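You operate a simulated robot arm through the tools that you are given. There is no shell and no other tool.

You run a simulated two-armed robot. Do the job below in one go: nothing can be reset, and whatever is moved stays where it is left.

## Task
Dry slide C5 at 50 on the island's drying plate, then switch off.
Fine: dry it under the closed lid; leave it there and the dial at 50.

Only the result counts: the job must be done as asked and must still hold three seconds after the hand-in. Knocking over, shifting, dropping, spilling or breaking anything else fails it. A push-on lid holds only when it is set on centred and level and pressed home; a screw cap is set on level and turned clockwise until tight.

## Robot
Two 7-joint arms with fingered hands on one trunk that stands fixed in place. Base frame: the origin is at the foot of the trunk, x ahead of it, y to its left, z up; the work surface is at about z = 0.88. Readings come in m, rad, newtons and seconds.
The left shoulder is at [0.07, 0.14, 1.083], the right one opposite. With the tool pointing down near the work surface each hand reaches from about 0.46 to 0.84 m from the base axis, measured 20 degrees to its own side. Payload 3.9 kg a hand.
The TCP of each hand is the grasp point between the finger pads, 0.029 m short of the fingertips. In the tool frame z runs along the fingers and y along their closing line. The gripper opens to 0.1 m; its body begins 0.034 m behind the TCP. The gripper is a hand of 5 fingers: y runs from the thumb to the fingers, the wrist lies at [-0.015, -0.105, -0.177] in the tool frame, and closing takes about 1.5 s.
Orientation is that of the tool frame in the base frame, as a unit quaternion [x, y, z, w]. With the fingers straight down and the wrist toward the robot, the tool's x, y and z point along [0, 1, 0], [1, 0, 0] and [0, 0, -1] of the base frame.

## Interface
- The arms move only by the tool step_arm. It takes "left_rows", "right_rows" or both (then of equal length, played together; a hand with none holds still); each is a list that holds one entry, the list of rows, each a list of 7 numbers: the shift along the tool's x, y, z in units of 30 mm (1.0 is 30 mm), then the turn, a rotation vector about the tool's x, y, z in units of 5 degrees (1.0 is 5 degrees), then the opening, from 0 (shut) to 1 (fully open). In form: [[[dx, dy, dz, wx, wy, wz, gripper], ...]]. A call has 1 to 20 rows; each row shifts and turns the commanded pose from where the row before left it, along the tool's axes as they then stand. A call with a number of a shift or a turn outside -1 to 1 is refused whole. A row lasts 0.2 s, in which the tool goes at most 0.05 m and 0.15 rad; a call with a longer step from one row to the next is refused whole, and so is a gripper value outside its range. Where a pose cannot be reached the arm comes as near as it can. A force on the tool above 90 N (or 10 N above the force at the start of the call, whichever is more), or a blocked arm, ends the call early, and 0.2 s more pass. Each finger travels about 0.153 m/s and halts on what it meets, pressing with about 22 N; the grip force reading is that of the motor and also rises with nothing between the fingers. The clock runs only during rows and for 0.2 s after the last one: add rows that do not move to give the fingers time. It gives the time, the measured TCP pose, the force on the tool (base axes), the opening and the grip force at its end, in the units of the frame above (readings bear some noise), with the torque about the TCP (base axes, N m) and any sound that the robot's microphone picked up.
- Cameras (640 x 400 px; columns grow to the right, rows downward): "scene" is now at [0.1347, 0.0312, 1.4171]; the picture's right is [0.33, -0.94, 0.00], its down [-0.43, -0.15, -0.89] and it looks along [0.84, 0.29, -0.46] (base axes); focal length 295 px, centre (320, 200). "left" rides on the left gripper at [-0.066, -0.086, -0.121] in its tool frame; the picture's right is [-0.76, -0.31, 0.58], its down [0.59, -0.70, 0.40] and it looks along [0.28, 0.64, 0.71] (tool axes); focal length 247 px, centre (320, 200). "right" rides on the right gripper at [0.066, -0.086, -0.121] in its tool frame; the picture's right is [-0.76, 0.31, -0.58], its down [-0.59, -0.70, 0.40] and it looks along [-0.28, 0.64, 0.71] (tool axes); focal length 247 px, centre (320, 200). There is no depth. A picture from a camera that has moved, and an enlarged one, comes with that camera's place and axes in the base frame and with its lens.
- get_image(camera): a new picture of that camera. The clock stands still meanwhile.
- slide_trunk(by): slides the trunk up (or, below 0, down) by that many m; the arms and the scene camera ride with it, the base frame stays. It gives what a move gives, with no picture.
- grasp_type(shape, hand): the hand has 5 fingers and takes this shape, open, in about a second: jaw (thumb against the fingers, like two jaws); tri (thumb and two fingers); tip (a fingertip pinch); poke (one finger out to press); point (the index stretched); flat (the hand flat); cup (the hand cupped); fist (a fist). The gripper value then closes the fingers along that shape, each until it touches; the sizes above hold for jaw. It gives what a move gives, with no picture.
- head_to(pan, tilt): turns the head with the scene camera to pan (to the left, within 1.501 rad either way) and tilt (down, from -0.506 to 1.204), counted from straight ahead of the robot. It gives what a move gives.
- inspect(camera, box): a new picture of the part [left, top, right, bottom] of that camera's present view, enlarged. The clock stands still meanwhile.
- close_job(): hands the job in; it is judged then, once.

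Nothing tells you positions but the pictures and the camera data. Unless the task says otherwise, let go and move clear before handing in.

The tools are called after ">>>" as a command line: name --argument value ..., lists and objects as JSON in quotes. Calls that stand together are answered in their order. step_arm: Moves the arms, as the interface text tells. Its arguments: {"type":"object","properties":{"left_rows":{"type":"array","items":{"type":"array","items":{"type":"array","items":{"type":"number"}}}},"right_rows":{"type":"array","items":{"type":"array","items":{"type":"array","items":{"type":"number"}}}}},"required":[]} The other tools are called the same way: slide_trunk (by) moves the trunk up or down; grasp_type (shape, hand) gives the hand a shape; head_to (pan, tilt) turns the head that bears the scene camera; get_image (camera) takes a picture; inspect (camera, box) takes an enlarged picture of a part of a camera's view; close_job () hands the job in.

At the start:

```text
time_s: 0.0
left_position: [0.4453, 0.4199, 1.3]
left_tcp_rot: [0.538, 0.843, 0.0, 0.0]
left_contact_force: [-0.2, 0.0, 0.3]
left_moment: [0.01, -0.02, 0.01]
left_opening: 0.0998
left_grasp_force: 0.3
left_shape: jaw
right_position: [0.4325, 0.0001, 1.2108]
right_tcp_rot: [0.538, 0.843, 0.0, 0.0]
right_contact_force: [-0.4, -0.3, 0.8]
right_moment: [0.01, -0.02, 0.0]
right_opening: 0.0997
right_grasp_force: 0.0
right_shape: jaw
trunk travel left (down, up): [-0.725, 0.115]
head pan, tilt (commanded): [0.335, 0.476]
```

scene: 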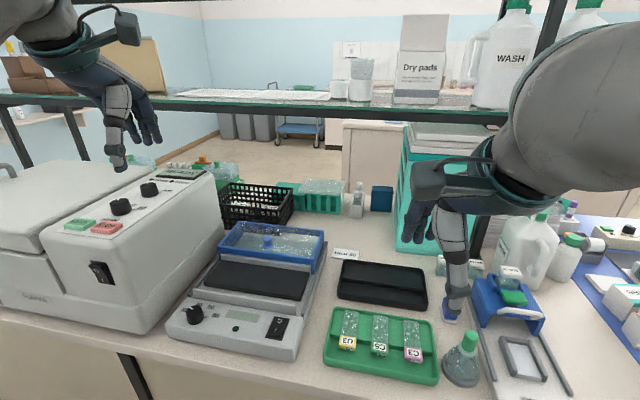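
right: 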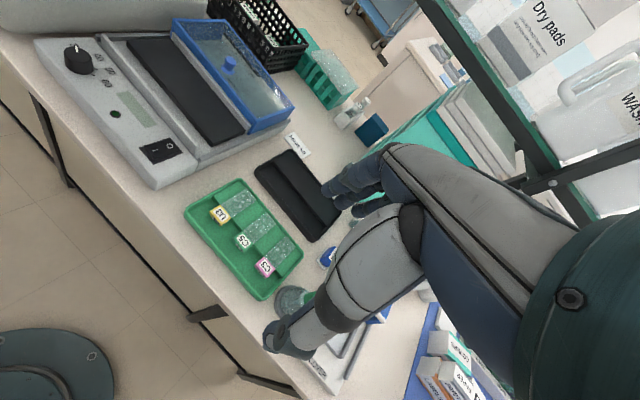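
left: 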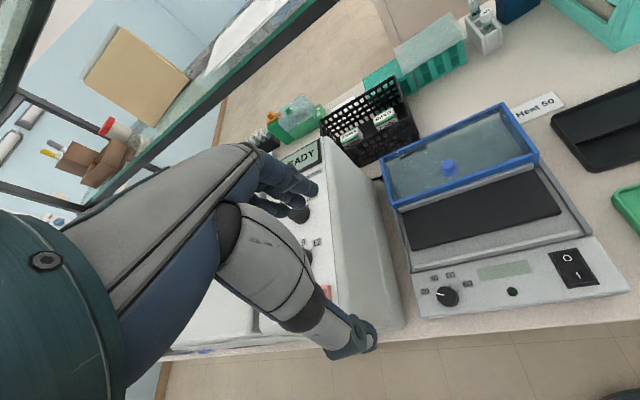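

I see the drying plate (dial, display, rocker switch, lid pushed back) in the middle-left of the island and a green tray with slides U3, C5, C3 in front of me. I will look closer before moving anything.

>>> inspect --camera "scene" --box '[160, 210, 340, 365]'

>>> inspect --camera "scene" --box '[310, 240, 500, 395]'

>>> inspect --camera "left" --box '[370, 90, 640, 340]'

>>> inspect --camera "right" --box '[30, 10, 340, 310]'

```text
2.58 times, centred on (250, 288) of scene
camera zoom: at [0.1347, 0.0312, 1.4171], right [0.33, -0.94, 0.0], down [-0.43, -0.15, -0.89], along [0.84, 0.29, -0.46], focal length 762 px, centre (501, -26)
```

zoom: 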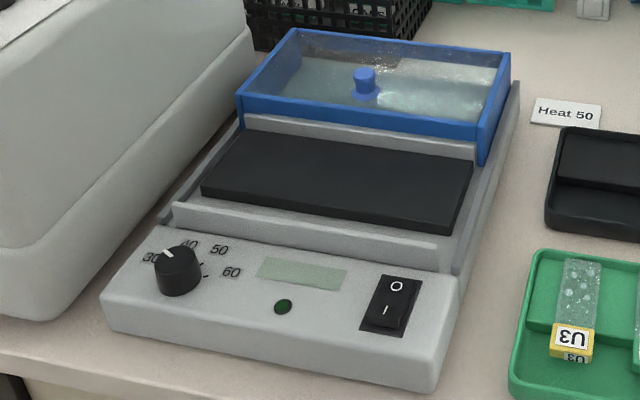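

```text
2.58 times, centred on (405, 318) of scene
camera zoom: at [0.1347, 0.0312, 1.4171], right [0.33, -0.94, 0.0], down [-0.43, -0.15, -0.89], along [0.84, 0.29, -0.46], focal length 762 px, centre (101, -103)
```

zoom: 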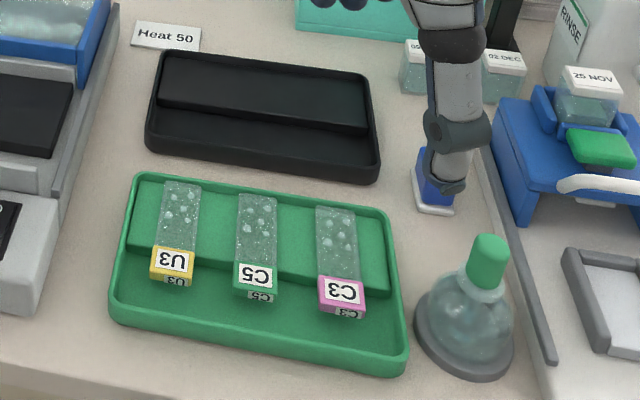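

```text
1.60 times, centred on (505, 215) of left
camera zoom: at [0.3959, 0.3244, 1.4215], right [0.04, -0.82, -0.58], down [-0.89, 0.24, -0.4], along [0.46, 0.53, -0.71], focal length 395 px, centre (24, 176)
```

zoom: 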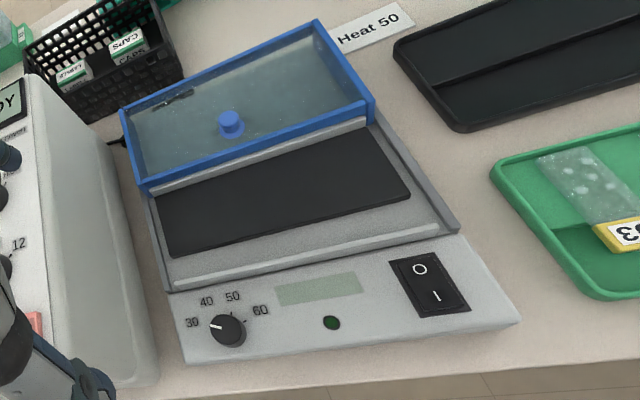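

```text
1.33 times, centred on (185, 160) of right
camera zoom: at [0.3265, 0.0219, 1.3318], right [0.6, -0.56, 0.58], down [-0.39, -0.83, -0.4], along [0.7, 0.01, -0.71], focal length 329 px, centre (500, 253)
```

zoom: 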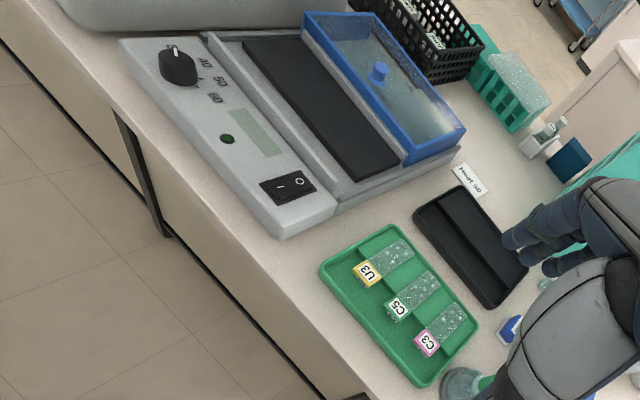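

The plate's dial points near 30, its switch has O (far) and I (near), and the lamp looks dark. I will turn the head to check the tray, the plate and the space on the right before planning moves.

>>> head_to --pan 0.45 --tilt 0.85

>>> get_image --camera "scene"

>>> inspect --camera "scene" --box '[160, 60, 360, 200]'

>>> inspect --camera "scene" --box '[330, 140, 530, 280]'

```text
time_s: 0.8
left_position: [0.4463, 0.4204, 1.3005]
left_tcp_rot: [0.538, 0.843, 0.0, 0.001]
left_contact_force: [0.1, 0.1, 0.2]
left_moment: [0.0, 0.03, 0.01]
left_opening: 0.0998
left_grasp_force: 0.1
left_shape: jaw
right_position: [0.4323, -0.0003, 1.2094]
right_tcp_rot: [0.538, 0.843, 0.001, 0.0]
right_contact_force: [-0.5, 0.8, -0.3]
right_moment: [0.03, 0.02, -0.01]
right_opening: 0.1001
right_grasp_force: 0.0
right_shape: jaw
trunk travel left (down, up): [-0.725, 0.115]
head pan, tilt (commanded): [0.45, 0.85]
```

```text
taken
camera scene: at [0.1189, 0.0351, 1.3851], right [0.43, -0.9, 0.0], down [-0.68, -0.33, -0.66], along [0.59, 0.29, -0.75], focal length 295 px, centre (320, 200)
```

scene: 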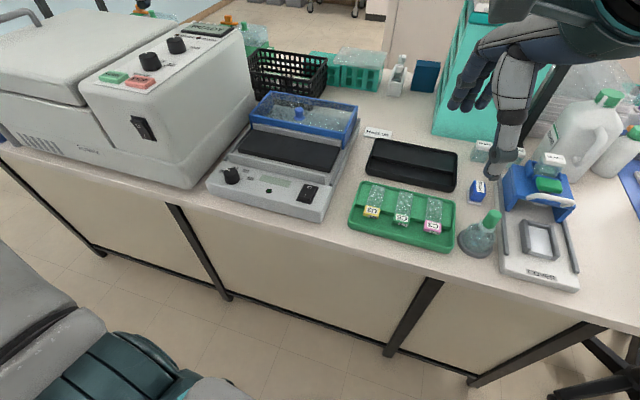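

```text
2.86 times, centred on (260, 130) of scene
camera zoom: at [0.1189, 0.0351, 1.3851], right [0.43, -0.9, 0.0], down [-0.68, -0.33, -0.66], along [0.59, 0.29, -0.75], focal length 844 px, centre (491, 400)
```

zoom: 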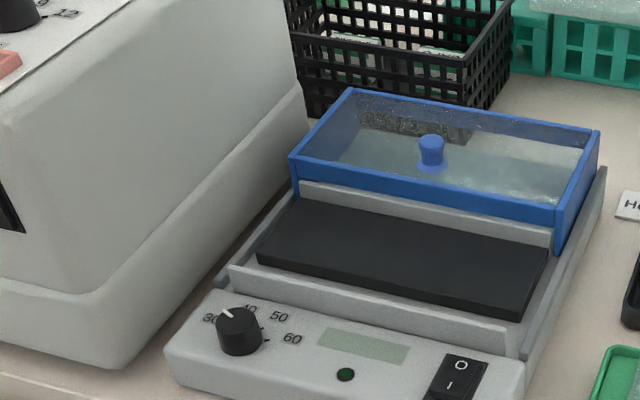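

```text
2.86 times, centred on (430, 210) of scene
camera zoom: at [0.1189, 0.0351, 1.3851], right [0.43, -0.9, 0.0], down [-0.68, -0.33, -0.66], along [0.59, 0.29, -0.75], focal length 844 px, centre (6, 171)
```

zoom: 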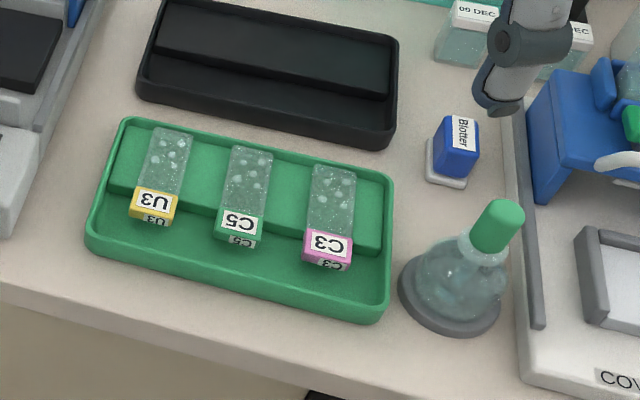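

The lid rides at the back over the plate on side rails, and C5 is the middle slide, label toward me. Next I look to the right so I can park the right arm safely out of the way.

>>> head_to --pan -0.5 --tilt 0.5

>>> get_image --camera "scene"

```text
time_s: 2.1
left_position: [0.4464, 0.4209, 1.2998]
left_tcp_rot: [0.538, 0.843, 0.0, 0.0]
left_contact_force: [0.1, 1.1, 0.8]
left_moment: [0.03, -0.02, -0.05]
left_opening: 0.1002
left_grasp_force: 0.1
left_shape: jaw
right_position: [0.4324, 0.0008, 1.2104]
right_tcp_rot: [0.538, 0.843, 0.0, 0.0]
right_contact_force: [-0.3, 0.0, 0.3]
right_moment: [0.03, 0.02, 0.01]
right_opening: 0.0999
right_grasp_force: 0.1
right_shape: jaw
trunk travel left (down, up): [-0.725, 0.115]
head pan, tilt (commanded): [-0.499, 0.499]
```

```text
taken
camera scene: at [0.1283, -0.0423, 1.4149], right [-0.48, -0.88, 0.0], down [-0.42, 0.23, -0.88], along [0.77, -0.42, -0.48], focal length 295 px, centre (320, 200)
```

scene: 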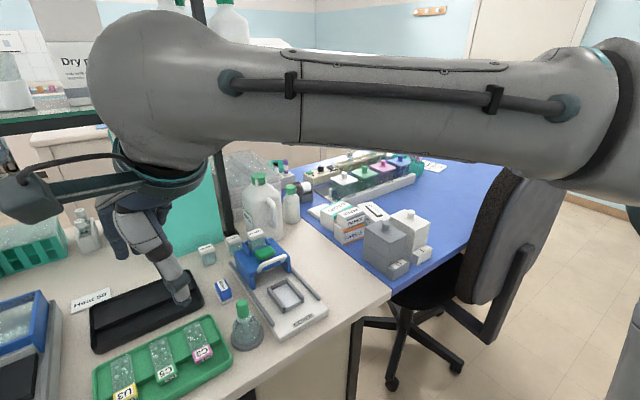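

The right hand hangs over the black tray; the space to its right at about z 1.25 is free. I move the right arm to about [0.40, -0.30, 1.27] to park it.

>>> step_arm --right_rows '[[[0, 0, -0.9, 0, 0, 0, 1], [0, 0, -0.9, 0, 0, 0, 1], [-0.865, -0.512, 0, 0, 0, 0, 1], [-0.865, -0.512, 0, 0, 0, 0, 1], [-0.865, -0.512, 0, 0, 0, 0, 1], [-0.865, -0.512, 0, 0, 0, 0, 1], [-0.865, -0.512, 0, 0, 0, 0, 1], [-0.865, -0.512, 0, 0, 0, 0, 1], [-0.865, -0.512, 0, 0, 0, 0, 1], [-0.865, -0.512, 0, 0, 0, 0, 1], [-0.865, -0.512, 0, 0, 0, 0, 1], [-0.865, -0.512, 0, 0, 0, 0, 1]]]'

>>> head_to --pan 0.15 --tilt 0.9

>>> get_image --camera "scene"

>>> inspect --camera "scene" --box '[200, 120, 400, 260]'

```text
time_s: 4.7
left_position: [0.446, 0.4186, 1.3013]
left_tcp_rot: [0.537, 0.843, 0.0, 0.0]
left_contact_force: [-0.4, 0.0, 0.5]
left_moment: [0.03, 0.02, 0.0]
left_opening: 0.0998
left_grasp_force: 0.0
left_shape: jaw
right_position: [0.4028, -0.3002, 1.2623]
right_tcp_rot: [0.538, 0.843, 0.001, 0.0]
right_contact_force: [0.2, -0.6, -0.2]
right_moment: [0.02, -0.04, -0.03]
right_opening: 0.0999
right_grasp_force: 0.1
right_shape: jaw
trunk travel left (down, up): [-0.725, 0.115]
head pan, tilt (commanded): [-0.499, 0.499]
```

```text
time_s: 5.7
left_position: [0.4464, 0.4189, 1.2997]
left_tcp_rot: [0.538, 0.843, 0.0, 0.0]
left_contact_force: [1.4, -0.1, 0.1]
left_moment: [0.01, 0.0, -0.03]
left_opening: 0.0999
left_grasp_force: 0.0
left_shape: jaw
right_position: [0.4019, -0.2993, 1.2624]
right_tcp_rot: [0.537, 0.844, 0.0, -0.001]
right_contact_force: [-0.9, 0.2, 0.1]
right_moment: [0.02, -0.01, 0.02]
right_opening: 0.0998
right_grasp_force: 0.2
right_shape: jaw
trunk travel left (down, up): [-0.725, 0.115]
head pan, tilt (commanded): [0.15, 0.901]
```

```text
taken
camera scene: at [0.1231, 0.0121, 1.3811], right [0.15, -0.99, 0.0], down [-0.77, -0.12, -0.62], along [0.61, 0.09, -0.78], focal length 295 px, centre (320, 200)
```

scene: 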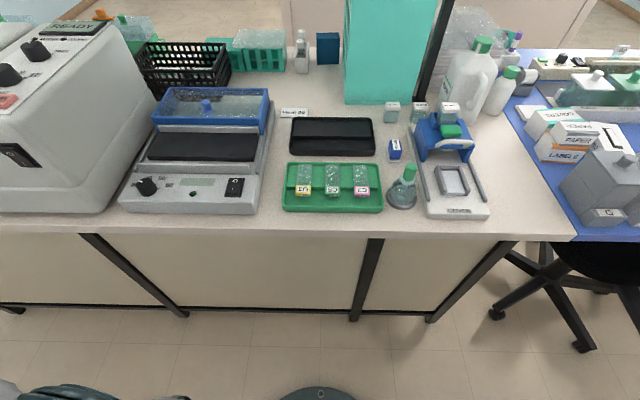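

```text
2.86 times, centred on (300, 190) of scene
camera zoom: at [0.1231, 0.0121, 1.3811], right [0.15, -0.99, 0.0], down [-0.77, -0.12, -0.62], along [0.61, 0.09, -0.78], focal length 844 px, centre (377, 229)
```

zoom: 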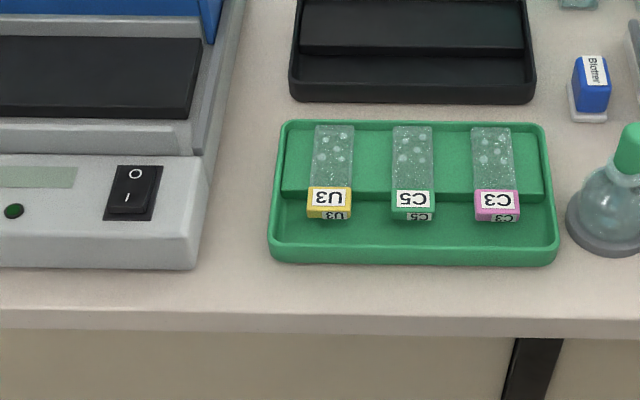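

Everything on the island is yawed about 0.15 rad; C5's label end is at about [0.527, 0.046, 0.90] over the low trough of the tray. I try the fingertip-pinch shape on the left hand and look at it in free air, since the gap beside the slide is narrow.

>>> grasp_type --shape "tip" --hand "left"

>>> head_to --pan 0.87 --tilt 0.3

>>> get_image --camera "scene"

>>> get_image --camera "left"

```text
time_s: 6.6
left_position: [0.4462, 0.4194, 1.2999]
left_tcp_rot: [0.538, 0.843, 0.0, 0.0]
left_contact_force: [-0.9, 0.2, 0.3]
left_moment: [-0.03, -0.01, 0.01]
left_opening: 0.1
left_grasp_force: 0.0
left_shape: tip
right_position: [0.4015, -0.2996, 1.263]
right_tcp_rot: [0.537, 0.844, 0.0, -0.001]
right_contact_force: [0.2, 0.1, -1.2]
right_moment: [-0.01, 0.0, -0.04]
right_opening: 0.0998
right_grasp_force: 0.1
right_shape: jaw
trunk travel left (down, up): [-0.725, 0.115]
head pan, tilt (commanded): [0.15, 0.901]
```

```text
time_s: 7.7
left_position: [0.4464, 0.4195, 1.2991]
left_tcp_rot: [0.538, 0.843, 0.001, 0.0]
left_contact_force: [-0.1, -0.3, 0.2]
left_moment: [-0.01, 0.01, -0.01]
left_opening: 0.0997
left_grasp_force: 0.1
left_shape: tip
right_position: [0.4023, -0.3002, 1.2615]
right_tcp_rot: [0.537, 0.844, 0.0, 0.0]
right_contact_force: [-0.6, 0.4, 1.3]
right_moment: [-0.01, -0.02, -0.02]
right_opening: 0.0999
right_grasp_force: 0.1
right_shape: jaw
trunk travel left (down, up): [-0.725, 0.115]
head pan, tilt (commanded): [0.869, 0.3]
```

```text
taken
camera scene: at [0.1088, 0.0723, 1.4333], right [0.76, -0.65, 0.0], down [-0.19, -0.23, -0.96], along [0.62, 0.73, -0.3], focal length 295 px, centre (320, 200)
```

scene: 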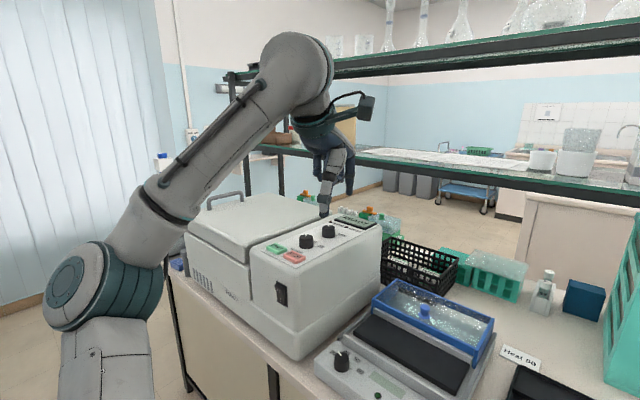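

```text
taken
camera left: at [0.396, 0.3243, 1.4215], right [0.04, -0.82, -0.58], down [-0.89, 0.24, -0.4], along [0.46, 0.53, -0.71], focal length 247 px, centre (320, 200)
```

left: 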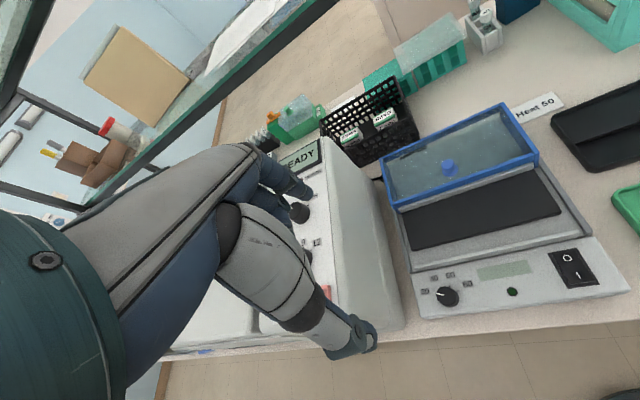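

The tip shape is set; I now close it in free air to see where the fingertips meet.

>>> step_arm --left_rows '[[[0, 0, 0, 0, 0, 0, 0], [0, 0, 0, 0, 0, 0, 0], [0, 0, 0, 0, 0, 0, 0], [0, 0, 0, 0, 0, 0, 0], [0, 0, 0, 0, 0, 0, 0], [0, 0, 0, 0, 0, 0, 0], [0, 0, 0, 0, 0, 0, 0], [0, 0, 0, 0, 0, 0, 0]]]'

>>> get_image --camera "left"

>>> inspect --camera "scene" --box '[250, 70, 410, 230]'

```text
time_s: 9.5
left_position: [0.4456, 0.4193, 1.2993]
left_tcp_rot: [0.538, 0.843, 0.0, 0.0]
left_contact_force: [-0.2, -0.1, 0.5]
left_moment: [-0.04, -0.01, 0.02]
left_opening: 0.0
left_grasp_force: 22.8
left_shape: tip
right_position: [0.4009, -0.2997, 1.2627]
right_tcp_rot: [0.538, 0.843, 0.0, -0.001]
right_contact_force: [-1.1, -0.5, 0.6]
right_moment: [-0.01, -0.03, 0.02]
right_opening: 0.0997
right_grasp_force: 0.1
right_shape: jaw
trunk travel left (down, up): [-0.725, 0.115]
head pan, tilt (commanded): [0.869, 0.3]
```

```text
taken
camera left: at [0.3959, 0.3244, 1.4215], right [0.04, -0.82, -0.58], down [-0.89, 0.24, -0.4], along [0.46, 0.53, -0.71], focal length 247 px, centre (320, 200)
```

left: 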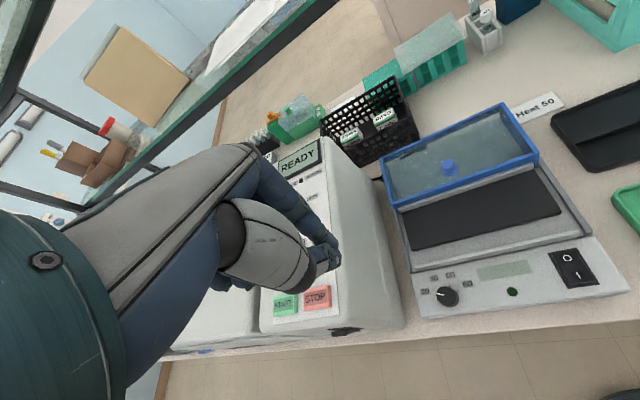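

```text
2.50 times, centred on (330, 150) of scene
camera zoom: at [0.1087, 0.0724, 1.4334], right [0.76, -0.65, 0.0], down [-0.19, -0.23, -0.96], along [0.62, 0.73, -0.3], focal length 738 px, centre (295, 325)
```

zoom: 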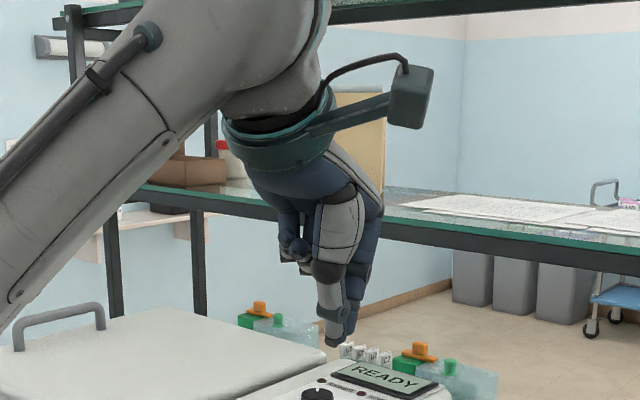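

The fingertips meet at the expected spot with the other fingers folded away. I zoom in on the pinch to see finger thickness and tip heights.

>>> inspect --camera "left" --box '[200, 160, 400, 300]'

>>> inspect --camera "scene" --box '[300, 120, 370, 220]'

>>> step_arm --left_rows '[[[0, 0, 0, 0, 0, 0, 0.45], [0, 0, 0, 0, 0, 0, 0.45], [0, 0, 0, 0, 0, 0, 0.45], [0, 0, 0, 0, 0, 0, 0.45]]]'

>>> inspect --camera "left" --box '[200, 160, 400, 300]'

>>> inspect --camera "scene" --box '[300, 120, 370, 220]'

```text
2.86 times, centred on (300, 230) of left
camera zoom: at [0.3959, 0.3244, 1.4215], right [0.04, -0.82, -0.58], down [-0.89, 0.24, -0.4], along [0.46, 0.53, -0.71], focal length 706 px, centre (377, 114)
```

zoom: 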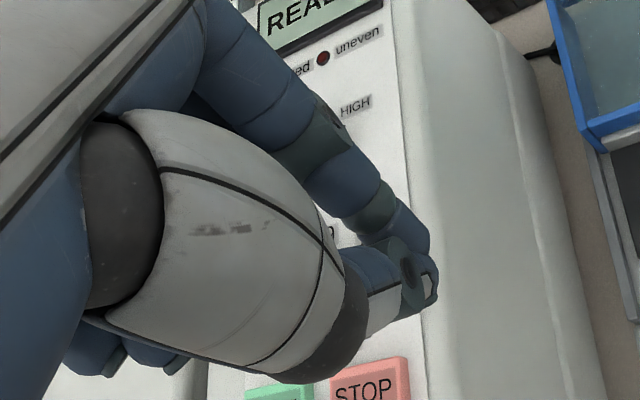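

```text
4.00 times, centred on (335, 170) of scene
camera zoom: at [0.1087, 0.0724, 1.4334], right [0.76, -0.65, 0.0], down [-0.19, -0.23, -0.96], along [0.62, 0.73, -0.3], focal length 1182 px, centre (260, 320)
```

zoom: 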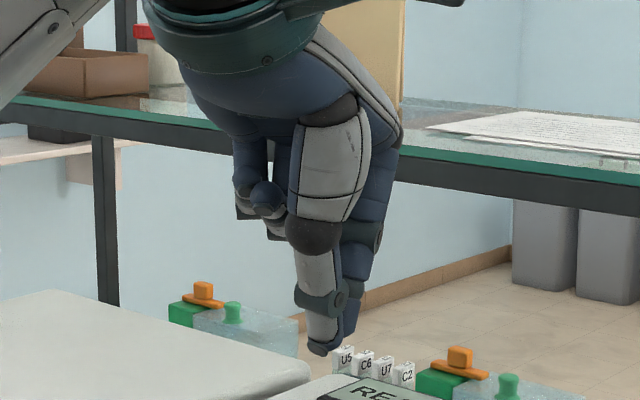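

```text
time_s: 10.5
left_position: [0.4468, 0.4194, 1.2999]
left_tcp_rot: [0.537, 0.843, 0.0, 0.0]
left_contact_force: [-0.1, 0.0, -0.4]
left_moment: [0.01, -0.01, -0.01]
left_opening: 0.0442
left_grasp_force: 0.1
left_shape: tip
right_position: [0.401, -0.3009, 1.2623]
right_tcp_rot: [0.537, 0.843, 0.0, 0.001]
right_contact_force: [-0.4, -0.8, -1.3]
right_moment: [0.01, 0.0, 0.03]
right_opening: 0.0999
right_grasp_force: 0.1
right_shape: jaw
trunk travel left (down, up): [-0.725, 0.115]
head pan, tilt (commanded): [0.869, 0.3]
```

```text
2.86 times, centred on (300, 230) of left
camera zoom: at [0.3959, 0.3244, 1.4215], right [0.04, -0.82, -0.58], down [-0.89, 0.24, -0.4], along [0.46, 0.53, -0.71], focal length 706 px, centre (377, 114)
```

zoom: 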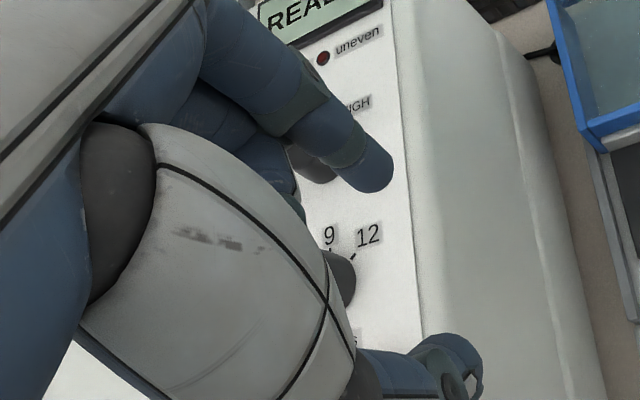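

```text
4.00 times, centred on (335, 170) of scene
camera zoom: at [0.1087, 0.0724, 1.4334], right [0.76, -0.65, 0.0], down [-0.19, -0.23, -0.96], along [0.62, 0.73, -0.3], focal length 1182 px, centre (260, 320)
```

zoom: 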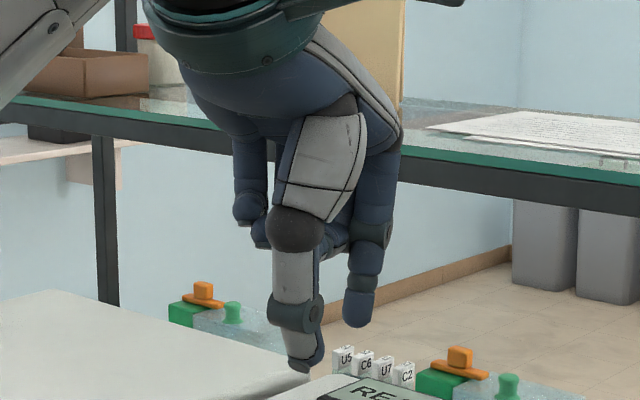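

The pinch is slim enough (about 13 mm tips, thumb tip about 31 mm and index tip about 26 mm below the TCP at slide width). Now a good look at the plate from the head to measure it.

>>> head_to --pan 0.45 --tilt 0.7

>>> inspect --camera "scene" --box '[200, 120, 400, 260]'

>>> inspect --camera "scene" --box '[200, 170, 340, 270]'

```text
time_s: 11.4
left_position: [0.4452, 0.4201, 1.2991]
left_tcp_rot: [0.537, 0.843, 0.0, 0.0]
left_contact_force: [-0.2, -0.5, 0.6]
left_moment: [0.0, 0.01, 0.01]
left_opening: 0.0444
left_grasp_force: 0.1
left_shape: tip
right_position: [0.4022, -0.3, 1.2624]
right_tcp_rot: [0.537, 0.844, 0.001, 0.0]
right_contact_force: [-0.4, -0.7, -1.0]
right_moment: [-0.01, 0.03, 0.02]
right_opening: 0.0996
right_grasp_force: 0.1
right_shape: jaw
trunk travel left (down, up): [-0.725, 0.115]
head pan, tilt (commanded): [0.45, 0.7]
```

```text
2.86 times, centred on (300, 190) of scene
camera zoom: at [0.1248, 0.0382, 1.3973], right [0.44, -0.9, 0.0], down [-0.58, -0.28, -0.77], along [0.69, 0.33, -0.64], focal length 844 px, centre (377, 229)
```

zoom: 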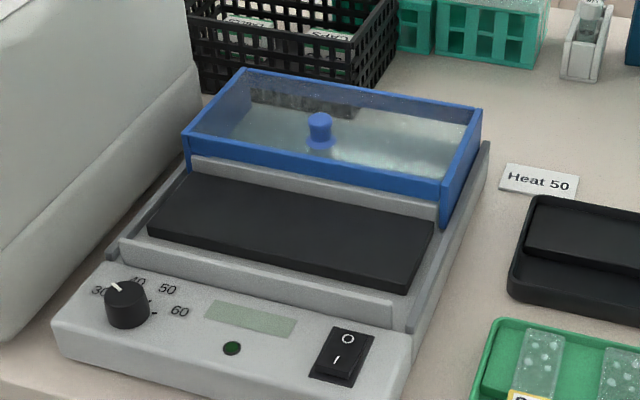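

```text
4.00 times, centred on (270, 220) of scene
camera zoom: at [0.1248, 0.0382, 1.3973], right [0.44, -0.9, 0.0], down [-0.58, -0.28, -0.77], along [0.69, 0.33, -0.64], focal length 1182 px, centre (520, 120)
```

zoom: 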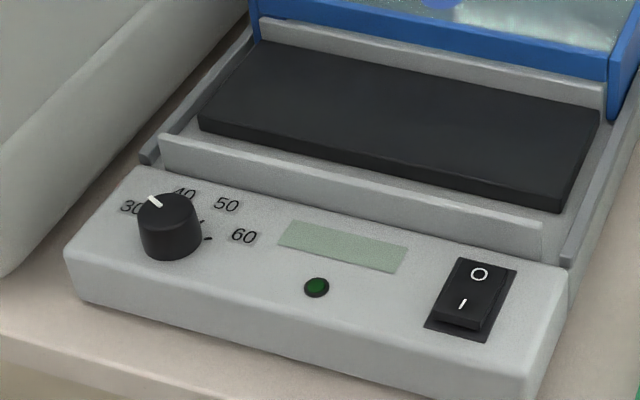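

The dial points at 30 with about 80° clockwise to go to 50, the plate top is near z 0.937 centred about [0.589, 0.343], and the rocker is in the O position. I first turn the left hand about its vertical axis by about 106° so that it can pinch C5 across its width.

>>> step_arm --left_rows '[[[0, 0, 0, 0, 0, 1, 0.45], [0, 0, 0, 0, 0, 1, 0.45], [0, 0, 0, 0, 0, 1, 0.45], [0, 0, 0, 0, 0, 1, 0.45], [0, 0, 0, 0, 0, 1, 0.45], [0, 0, 0, 0, 0, 1, 0.45], [0, 0, 0, 0, 0, 1, 0.45], [0, 0, 0, 0, 0, 1, 0.45], [0, 0, 0, 0, 0, 1, 0.45], [0, 0, 0, 0, 0, 1, 0.45], [0, 0, 0, 0, 0, 1, 0.45], [0, 0, 0, 0, 0, 1, 0.45], [0, 0, 0, 0, 0, 1, 0.45], [0, 0, 0, 0, 0, 1, 0.45], [0, 0, 0, 0, 0, 1, 0.45], [0, 0, 0, 0, 0, 1, 0.45], [0, 0, 0, 0, 0, 1, 0.45], [0, 0, 0, 0, 0, 1, 0.45]]]'

```text
time_s: 15.2
left_position: [0.4472, 0.4205, 1.2989]
left_tcp_rot: [0.976, 0.216, 0.0, 0.0]
left_contact_force: [0.2, 0.2, -0.2]
left_moment: [0.01, -0.01, -0.01]
left_opening: 0.0444
left_grasp_force: 0.1
left_shape: tip
right_position: [0.4013, -0.3001, 1.2623]
right_tcp_rot: [0.537, 0.843, 0.0, 0.0]
right_contact_force: [1.1, 0.3, -0.2]
right_moment: [0.01, 0.01, -0.01]
right_opening: 0.1
right_grasp_force: 0.1
right_shape: jaw
trunk travel left (down, up): [-0.725, 0.115]
head pan, tilt (commanded): [0.45, 0.7]
```

The turn worked. I add the last 16° and carry the hand over to above C5, staying at about z 1.20.

>>> step_arm --left_rows '[[[0, 0, 0, 0, 0, 1, 0.45], [0, 0, 0, 0, 0, 1, 0.45], [0, 0, 0, 0, 0, 1, 0.45], [0, 0, 0, 0, 0, 0.26, 0.45], [0.06, 0.979, 0.25, 0, 0, 0, 0.45], [0.06, 0.979, 0.25, 0, 0, 0, 0.45], [0.06, 0.979, 0.25, 0, 0, 0, 0.45], [0.06, 0.979, 0.25, 0, 0, 0, 0.45], [0.06, 0.979, 0.25, 0, 0, 0, 0.45], [0.06, 0.979, 0.25, 0, 0, 0, 0.45], [0.06, 0.979, 0.25, 0, 0, 0, 0.45], [0.06, 0.979, 0.25, 0, 0, 0, 0.45], [0.06, 0.979, 0.25, 0, 0, 0, 0.45], [0.06, 0.979, 0.25, 0, 0, 0, 0.45], [0.06, 0.979, 0.25, 0, 0, 0, 0.45], [0.06, 0.979, 0.25, 0, 0, 0, 0.45], [0.06, 0.979, 0.25, 0, 0, 0, 0.45]]]'

>>> head_to --pan 0.1 --tilt 0.8

>>> get_image --camera "scene"

>>> get_image --camera "left"

```text
time_s: 18.8
left_position: [0.5909, 0.0644, 1.201]
left_tcp_rot: [0.987, 0.163, 0.001, 0.001]
left_contact_force: [0.0, -0.6, 0.1]
left_moment: [0.06, -0.02, -0.03]
left_opening: 0.0448
left_grasp_force: 0.1
left_shape: tip
left hand out of reach, approached as far as the arm can: row 2, 3
right_position: [0.4027, -0.3013, 1.2607]
right_tcp_rot: [0.538, 0.843, 0.001, -0.001]
right_contact_force: [-0.5, 0.1, 1.0]
right_moment: [0.0, 0.02, 0.02]
right_opening: 0.1
right_grasp_force: 0.0
right_shape: jaw
trunk travel left (down, up): [-0.725, 0.115]
head pan, tilt (commanded): [0.45, 0.7]
```

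```text
time_s: 19.6
left_position: [0.5895, 0.0659, 1.2023]
left_tcp_rot: [0.987, 0.163, 0.001, 0.001]
left_contact_force: [-0.2, -0.6, -0.2]
left_moment: [-0.04, 0.0, -0.01]
left_opening: 0.0445
left_grasp_force: 0.1
left_shape: tip
right_position: [0.4011, -0.2994, 1.2628]
right_tcp_rot: [0.537, 0.843, 0.001, -0.001]
right_contact_force: [-0.2, -0.4, 0.2]
right_moment: [0.0, 0.01, 0.0]
right_opening: 0.0995
right_grasp_force: 0.1
right_shape: jaw
trunk travel left (down, up): [-0.725, 0.115]
head pan, tilt (commanded): [0.099, 0.799]
```

```text
taken
camera scene: at [0.1285, 0.0094, 1.3891], right [0.1, -0.99, 0.0], down [-0.71, -0.07, -0.7], along [0.69, 0.07, -0.72], focal length 295 px, centre (320, 200)
```

scene: 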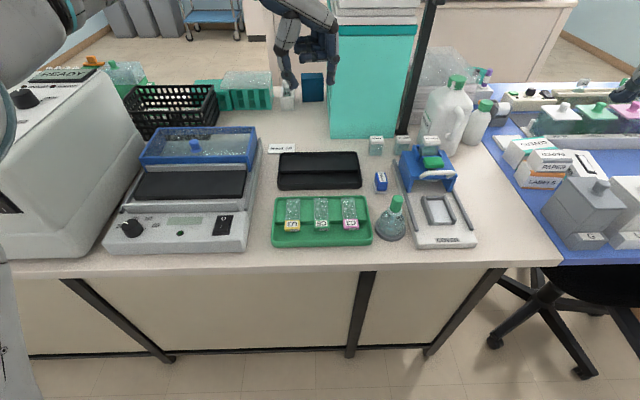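

```text
taken
camera left: at [0.4999, 0.1268, 1.3235], right [-0.81, 0.05, -0.58], down [0.33, 0.85, -0.4], along [0.48, -0.52, -0.71], focal length 247 px, centre (320, 200)
```

left: 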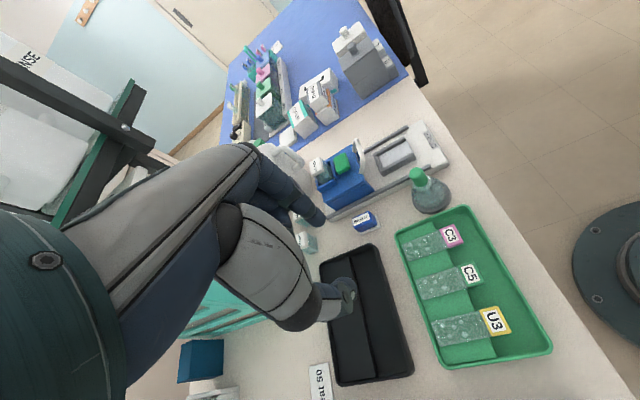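

The turn stopped 10° short there (out of reach), and the hand now hovers over the black tray at z 1.20. I turn the remaining 10° here and shift to above C5's label.

>>> step_arm --left_rows '[[[0, 0, 0, 0, 0, 1, 0.45], [0, 0, 0, 0, 0, 1, 0.45], [0, 0, 0, 0, 0, 0.04, 0.45]]]'

```text
time_s: 20.4
left_position: [0.5905, 0.0661, 1.2038]
left_tcp_rot: [0.997, 0.074, 0.0, 0.0]
left_contact_force: [1.1, 0.4, -0.5]
left_moment: [0.02, 0.04, -0.02]
left_opening: 0.0443
left_grasp_force: 0.1
left_shape: tip
right_position: [0.4016, -0.3004, 1.2624]
right_tcp_rot: [0.537, 0.843, 0.0, 0.0]
right_contact_force: [0.5, 0.9, -0.3]
right_moment: [-0.02, -0.02, 0.02]
right_opening: 0.0997
right_grasp_force: 0.0
right_shape: jaw
trunk travel left (down, up): [-0.725, 0.115]
head pan, tilt (commanded): [0.099, 0.799]
```

Orientation is now right (fingers close along the slide's width). I move above C5's label at about z 1.03 and look.

>>> step_arm --left_rows '[[[-0.274, 0.043, 0.725, 0, 0, 0, 0.45], [-0.274, 0.043, 0.725, 0, 0, 0, 0.45], [-0.274, 0.043, 0.725, 0, 0, 0, 0.45], [-0.274, 0.043, 0.725, 0, 0, 0, 0.45], [-0.274, 0.043, 0.725, 0, 0, 0, 0.45], [-0.274, 0.043, 0.725, 0, 0, 0, 0.45], [-0.274, 0.043, 0.725, 0, 0, 0, 0.45], [-0.274, 0.043, 0.725, 0, 0, 0, 0.45]]]'

>>> get_image --camera "scene"

>>> get_image --camera "left"

```text
time_s: 22.2
left_position: [0.5272, 0.0452, 1.0288]
left_tcp_rot: [0.997, 0.074, 0.002, 0.0]
left_contact_force: [0.1, -1.2, 0.8]
left_moment: [0.02, -0.01, 0.03]
left_opening: 0.0448
left_grasp_force: 0.0
left_shape: tip
right_position: [0.4021, -0.2988, 1.2626]
right_tcp_rot: [0.537, 0.844, 0.0, 0.0]
right_contact_force: [-0.4, -0.6, -0.3]
right_moment: [-0.01, 0.01, -0.02]
right_opening: 0.0998
right_grasp_force: 0.0
right_shape: jaw
trunk travel left (down, up): [-0.725, 0.115]
head pan, tilt (commanded): [0.099, 0.799]
```

```text
taken
camera scene: at [0.1288, 0.0094, 1.389], right [0.1, -1.0, 0.0], down [-0.71, -0.07, -0.7], along [0.69, 0.07, -0.72], focal length 295 px, centre (320, 200)
```

scene: 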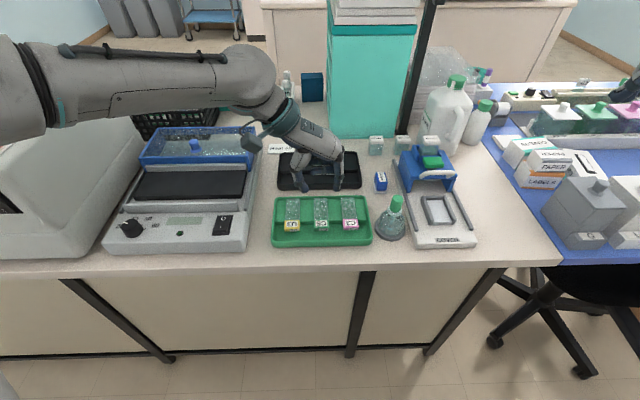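

```text
taken
camera left: at [0.4506, 0.1209, 1.1504], right [-0.79, 0.19, -0.58], down [0.48, 0.78, -0.4], along [0.38, -0.59, -0.71], focal length 247 px, centre (320, 200)
```

left: 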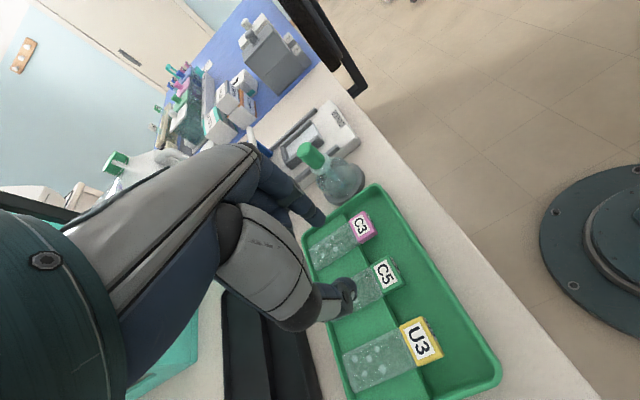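

The hand is above the tray and C5 is partly visible past the thumb. I zoom in from both cameras to refine the label position relative to the fingers.

>>> inspect --camera "left" --box '[280, 180, 500, 390]'

>>> inspect --camera "scene" --box '[260, 140, 400, 250]'

```text
1.90 times, centred on (390, 285) of left
camera zoom: at [0.4506, 0.1209, 1.1504], right [-0.79, 0.19, -0.58], down [0.48, 0.78, -0.4], along [0.38, -0.59, -0.71], focal length 470 px, centre (187, 38)
```

zoom: 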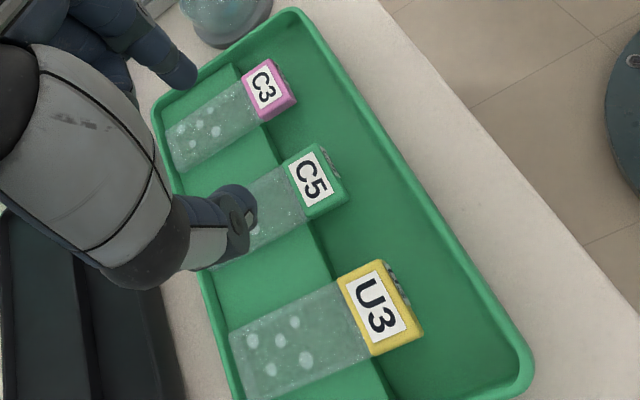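

```text
3.64 times, centred on (330, 195) of scene
camera zoom: at [0.1288, 0.0094, 1.389], right [0.1, -1.0, 0.0], down [-0.71, -0.07, -0.7], along [0.69, 0.07, -0.72], focal length 1074 px, centre (284, 218)
```

zoom: 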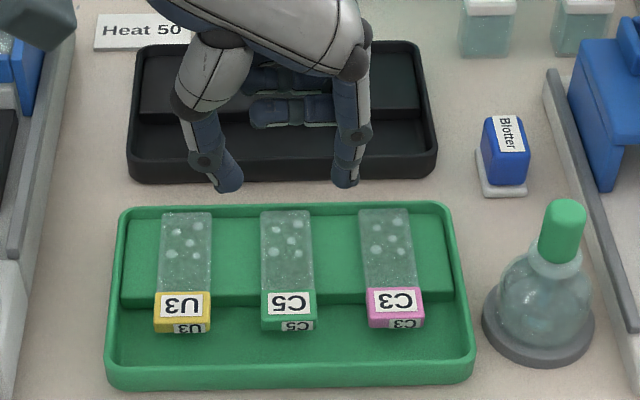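

Both cameras agree: C5's label centre is about [0.526, 0.0455], its top at z 0.907. I descend to TCP z 0.955 first and check the finger positions beside the label.

>>> step_arm --left_rows '[[[-0.04, -0.015, 0.5, 0, 0, 0, 0.45], [0, 0, 0.5, 0, 0, 0, 0.45], [0, 0, 0.5, 0, 0, 0, 0.45], [0, 0, 0.5, 0, 0, 0, 0.45], [0, 0, 0.46, 0, 0, 0, 0.45]]]'

>>> inspect --camera "scene" --box '[260, 140, 400, 250]'

>>> inspect --camera "left" --box '[260, 160, 480, 370]'

```text
time_s: 23.4
left_position: [0.5258, 0.0462, 0.9544]
left_tcp_rot: [0.997, 0.074, 0.001, 0.0]
left_contact_force: [0.2, 0.4, -0.5]
left_moment: [0.0, 0.04, 0.0]
left_opening: 0.0445
left_grasp_force: 0.1
left_shape: tip
right_position: [0.402, -0.2995, 1.2628]
right_tcp_rot: [0.537, 0.844, 0.0, 0.0]
right_contact_force: [0.4, 0.4, 0.4]
right_moment: [0.0, 0.02, -0.03]
right_opening: 0.0998
right_grasp_force: 0.2
right_shape: jaw
trunk travel left (down, up): [-0.725, 0.115]
head pan, tilt (commanded): [0.099, 0.799]
```

```text
3.64 times, centred on (330, 195) of scene
camera zoom: at [0.1289, 0.0092, 1.389], right [0.1, -1.0, 0.0], down [-0.71, -0.07, -0.7], along [0.69, 0.07, -0.72], focal length 1074 px, centre (284, 218)
```

zoom: 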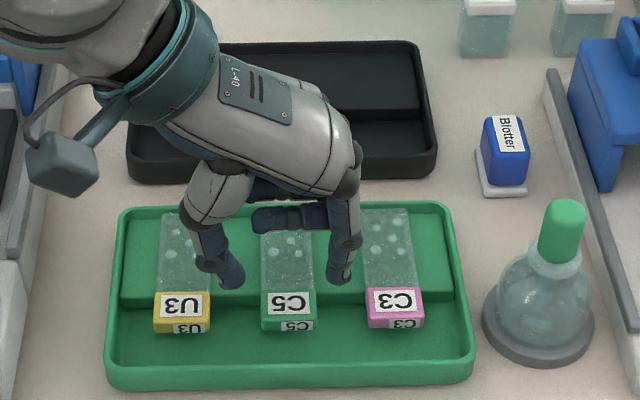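

```text
1.90 times, centred on (370, 265) of left
camera zoom: at [0.4489, 0.1214, 1.0761], right [-0.79, 0.19, -0.58], down [0.48, 0.78, -0.4], along [0.38, -0.59, -0.71], focal length 470 px, centre (225, 76)
```

zoom: 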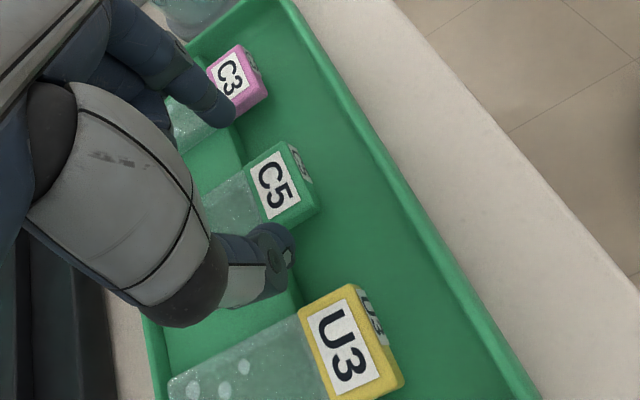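

The fingertips straddle C5's label with room to the neighbours. I lower the last 32 mm slowly, then look again before closing.

>>> step_arm --left_rows '[[[0, 0, 0.3, 0, 0, 0, 0.45], [0, 0, 0.3, 0, 0, 0, 0.45], [0, 0, 0.25, 0, 0, 0, 0.45], [0, 0, 0.15, 0, 0, 0, 0.45]]]'

>>> inspect --camera "scene" --box '[275, 170, 385, 250]'

>>> inspect --camera "left" --box '[260, 160, 420, 320]'

```text
time_s: 24.4
left_position: [0.5274, 0.0468, 0.9237]
left_tcp_rot: [0.997, 0.074, 0.001, 0.0]
left_contact_force: [0.1, -0.5, -0.1]
left_moment: [-0.04, -0.03, 0.0]
left_opening: 0.0447
left_grasp_force: 0.0
left_shape: tip
right_position: [0.4016, -0.3002, 1.2618]
right_tcp_rot: [0.538, 0.843, 0.001, 0.0]
right_contact_force: [-1.1, -0.7, 1.1]
right_moment: [0.01, -0.01, 0.02]
right_opening: 0.0998
right_grasp_force: 0.0
right_shape: jaw
trunk travel left (down, up): [-0.725, 0.115]
head pan, tilt (commanded): [0.099, 0.799]
```

```text
5.00 times, centred on (330, 210) of scene
camera zoom: at [0.1288, 0.0091, 1.389], right [0.1, -1.0, 0.0], down [-0.71, -0.07, -0.7], along [0.69, 0.07, -0.72], focal length 1477 px, centre (270, 150)
```

zoom: 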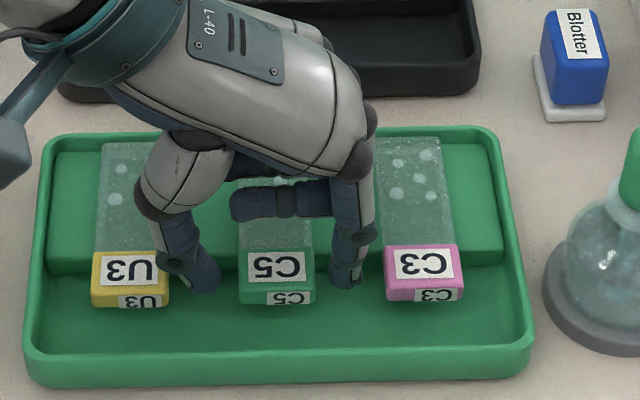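

```text
2.50 times, centred on (340, 240) of left
camera zoom: at [0.4492, 0.1204, 1.0455], right [-0.79, 0.19, -0.58], down [0.48, 0.78, -0.4], along [0.38, -0.59, -0.71], focal length 617 px, centre (270, 100)
```

zoom: 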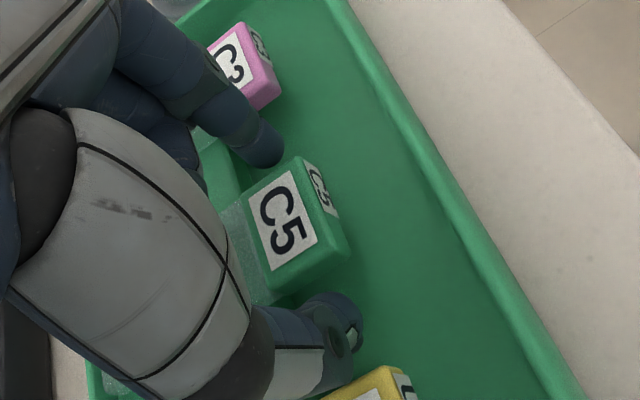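

The fingertips sit on both sides of C5's label, low in the trough and clear of U3 and C3. I close the pinch.

>>> step_arm --left_rows '[[[0, 0, 0, 0, 0, 0, 0.3], [0, 0, 0, 0, 0, 0, 0.2], [0, 0, 0, 0, 0, 0, 0.1], [0, 0, 0, 0, 0, 0, 0.0], [0, 0, 0, 0, 0, 0, 0.0], [0, 0, 0, 0, 0, 0, 0.0]]]'

>>> inspect --camera "scene" --box '[275, 170, 385, 250]'

>>> inspect --camera "left" --box '[260, 160, 420, 320]'

```text
time_s: 25.8
left_position: [0.527, 0.0451, 0.9231]
left_tcp_rot: [0.997, 0.073, 0.001, 0.0]
left_contact_force: [0.6, -0.6, 0.1]
left_moment: [0.03, 0.0, 0.03]
left_opening: 0.0266
left_grasp_force: 22.4
left_shape: tip
right_position: [0.4028, -0.3001, 1.2625]
right_tcp_rot: [0.537, 0.843, -0.001, 0.0]
right_contact_force: [0.3, 0.1, 0.3]
right_moment: [0.04, 0.02, -0.01]
right_opening: 0.0998
right_grasp_force: 0.1
right_shape: jaw
trunk travel left (down, up): [-0.725, 0.115]
head pan, tilt (commanded): [0.099, 0.799]
```

```text
5.00 times, centred on (330, 210) of scene
camera zoom: at [0.1287, 0.0091, 1.389], right [0.1, -1.0, 0.0], down [-0.71, -0.07, -0.7], along [0.69, 0.07, -0.72], focal length 1477 px, centre (270, 150)
```

zoom: 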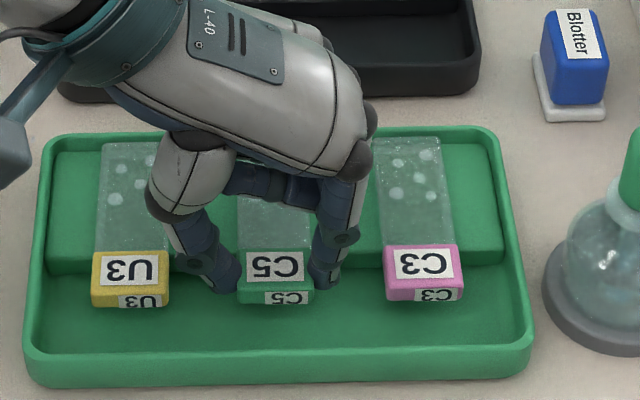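

```text
2.50 times, centred on (340, 240) of left
camera zoom: at [0.4491, 0.1203, 1.0456], right [-0.79, 0.19, -0.58], down [0.48, 0.78, -0.4], along [0.38, -0.59, -0.71], focal length 617 px, centre (270, 100)
```

zoom: 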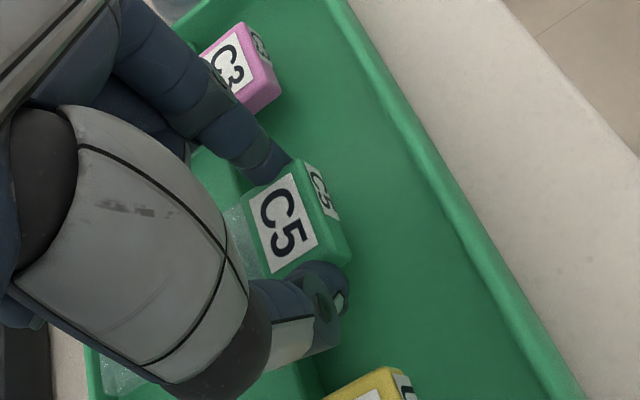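

C5 is gripped at 27 mm with 22 N. I lift it slowly about 45 mm and look for droop.

>>> step_arm --left_rows '[[[0, 0, -0.15, 0, 0, 0, 0], [0, 0, -0.2, 0, 0, 0, 0], [0, 0, -0.3, 0, 0, 0, 0], [0, 0, -0.4, 0, 0, 0, 0], [0, 0, -0.45, 0, 0, 0, 0]]]'

>>> inspect --camera "scene" --box '[275, 150, 385, 240]'

>>> inspect --camera "left" --box '[260, 160, 420, 320]'

```text
time_s: 27.0
left_position: [0.5279, 0.0446, 0.9678]
left_tcp_rot: [0.997, 0.074, 0.001, 0.0]
left_contact_force: [-0.5, 1.1, 0.3]
left_moment: [-0.02, 0.03, 0.03]
left_opening: 0.0265
left_grasp_force: 21.6
left_shape: tip
right_position: [0.4017, -0.2982, 1.2617]
right_tcp_rot: [0.537, 0.843, 0.0, -0.001]
right_contact_force: [0.0, 1.1, -0.1]
right_moment: [0.02, 0.03, 0.04]
right_opening: 0.0997
right_grasp_force: 0.1
right_shape: jaw
trunk travel left (down, up): [-0.725, 0.115]
head pan, tilt (commanded): [0.099, 0.799]
```

```text
4.44 times, centred on (330, 195) of scene
camera zoom: at [0.1285, 0.009, 1.389], right [0.1, -1.0, 0.0], down [-0.71, -0.07, -0.7], along [0.69, 0.07, -0.72], focal length 1313 px, centre (276, 222)
```

zoom: 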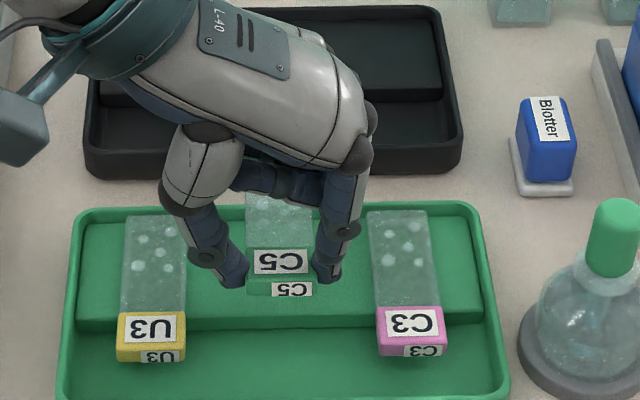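

```text
2.50 times, centred on (340, 240) of left
camera zoom: at [0.4489, 0.1199, 1.0904], right [-0.79, 0.19, -0.58], down [0.48, 0.78, -0.4], along [0.38, -0.59, -0.71], focal length 617 px, centre (270, 100)
```

zoom: 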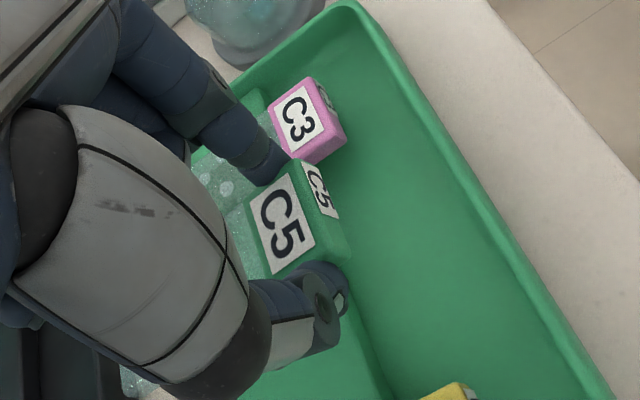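

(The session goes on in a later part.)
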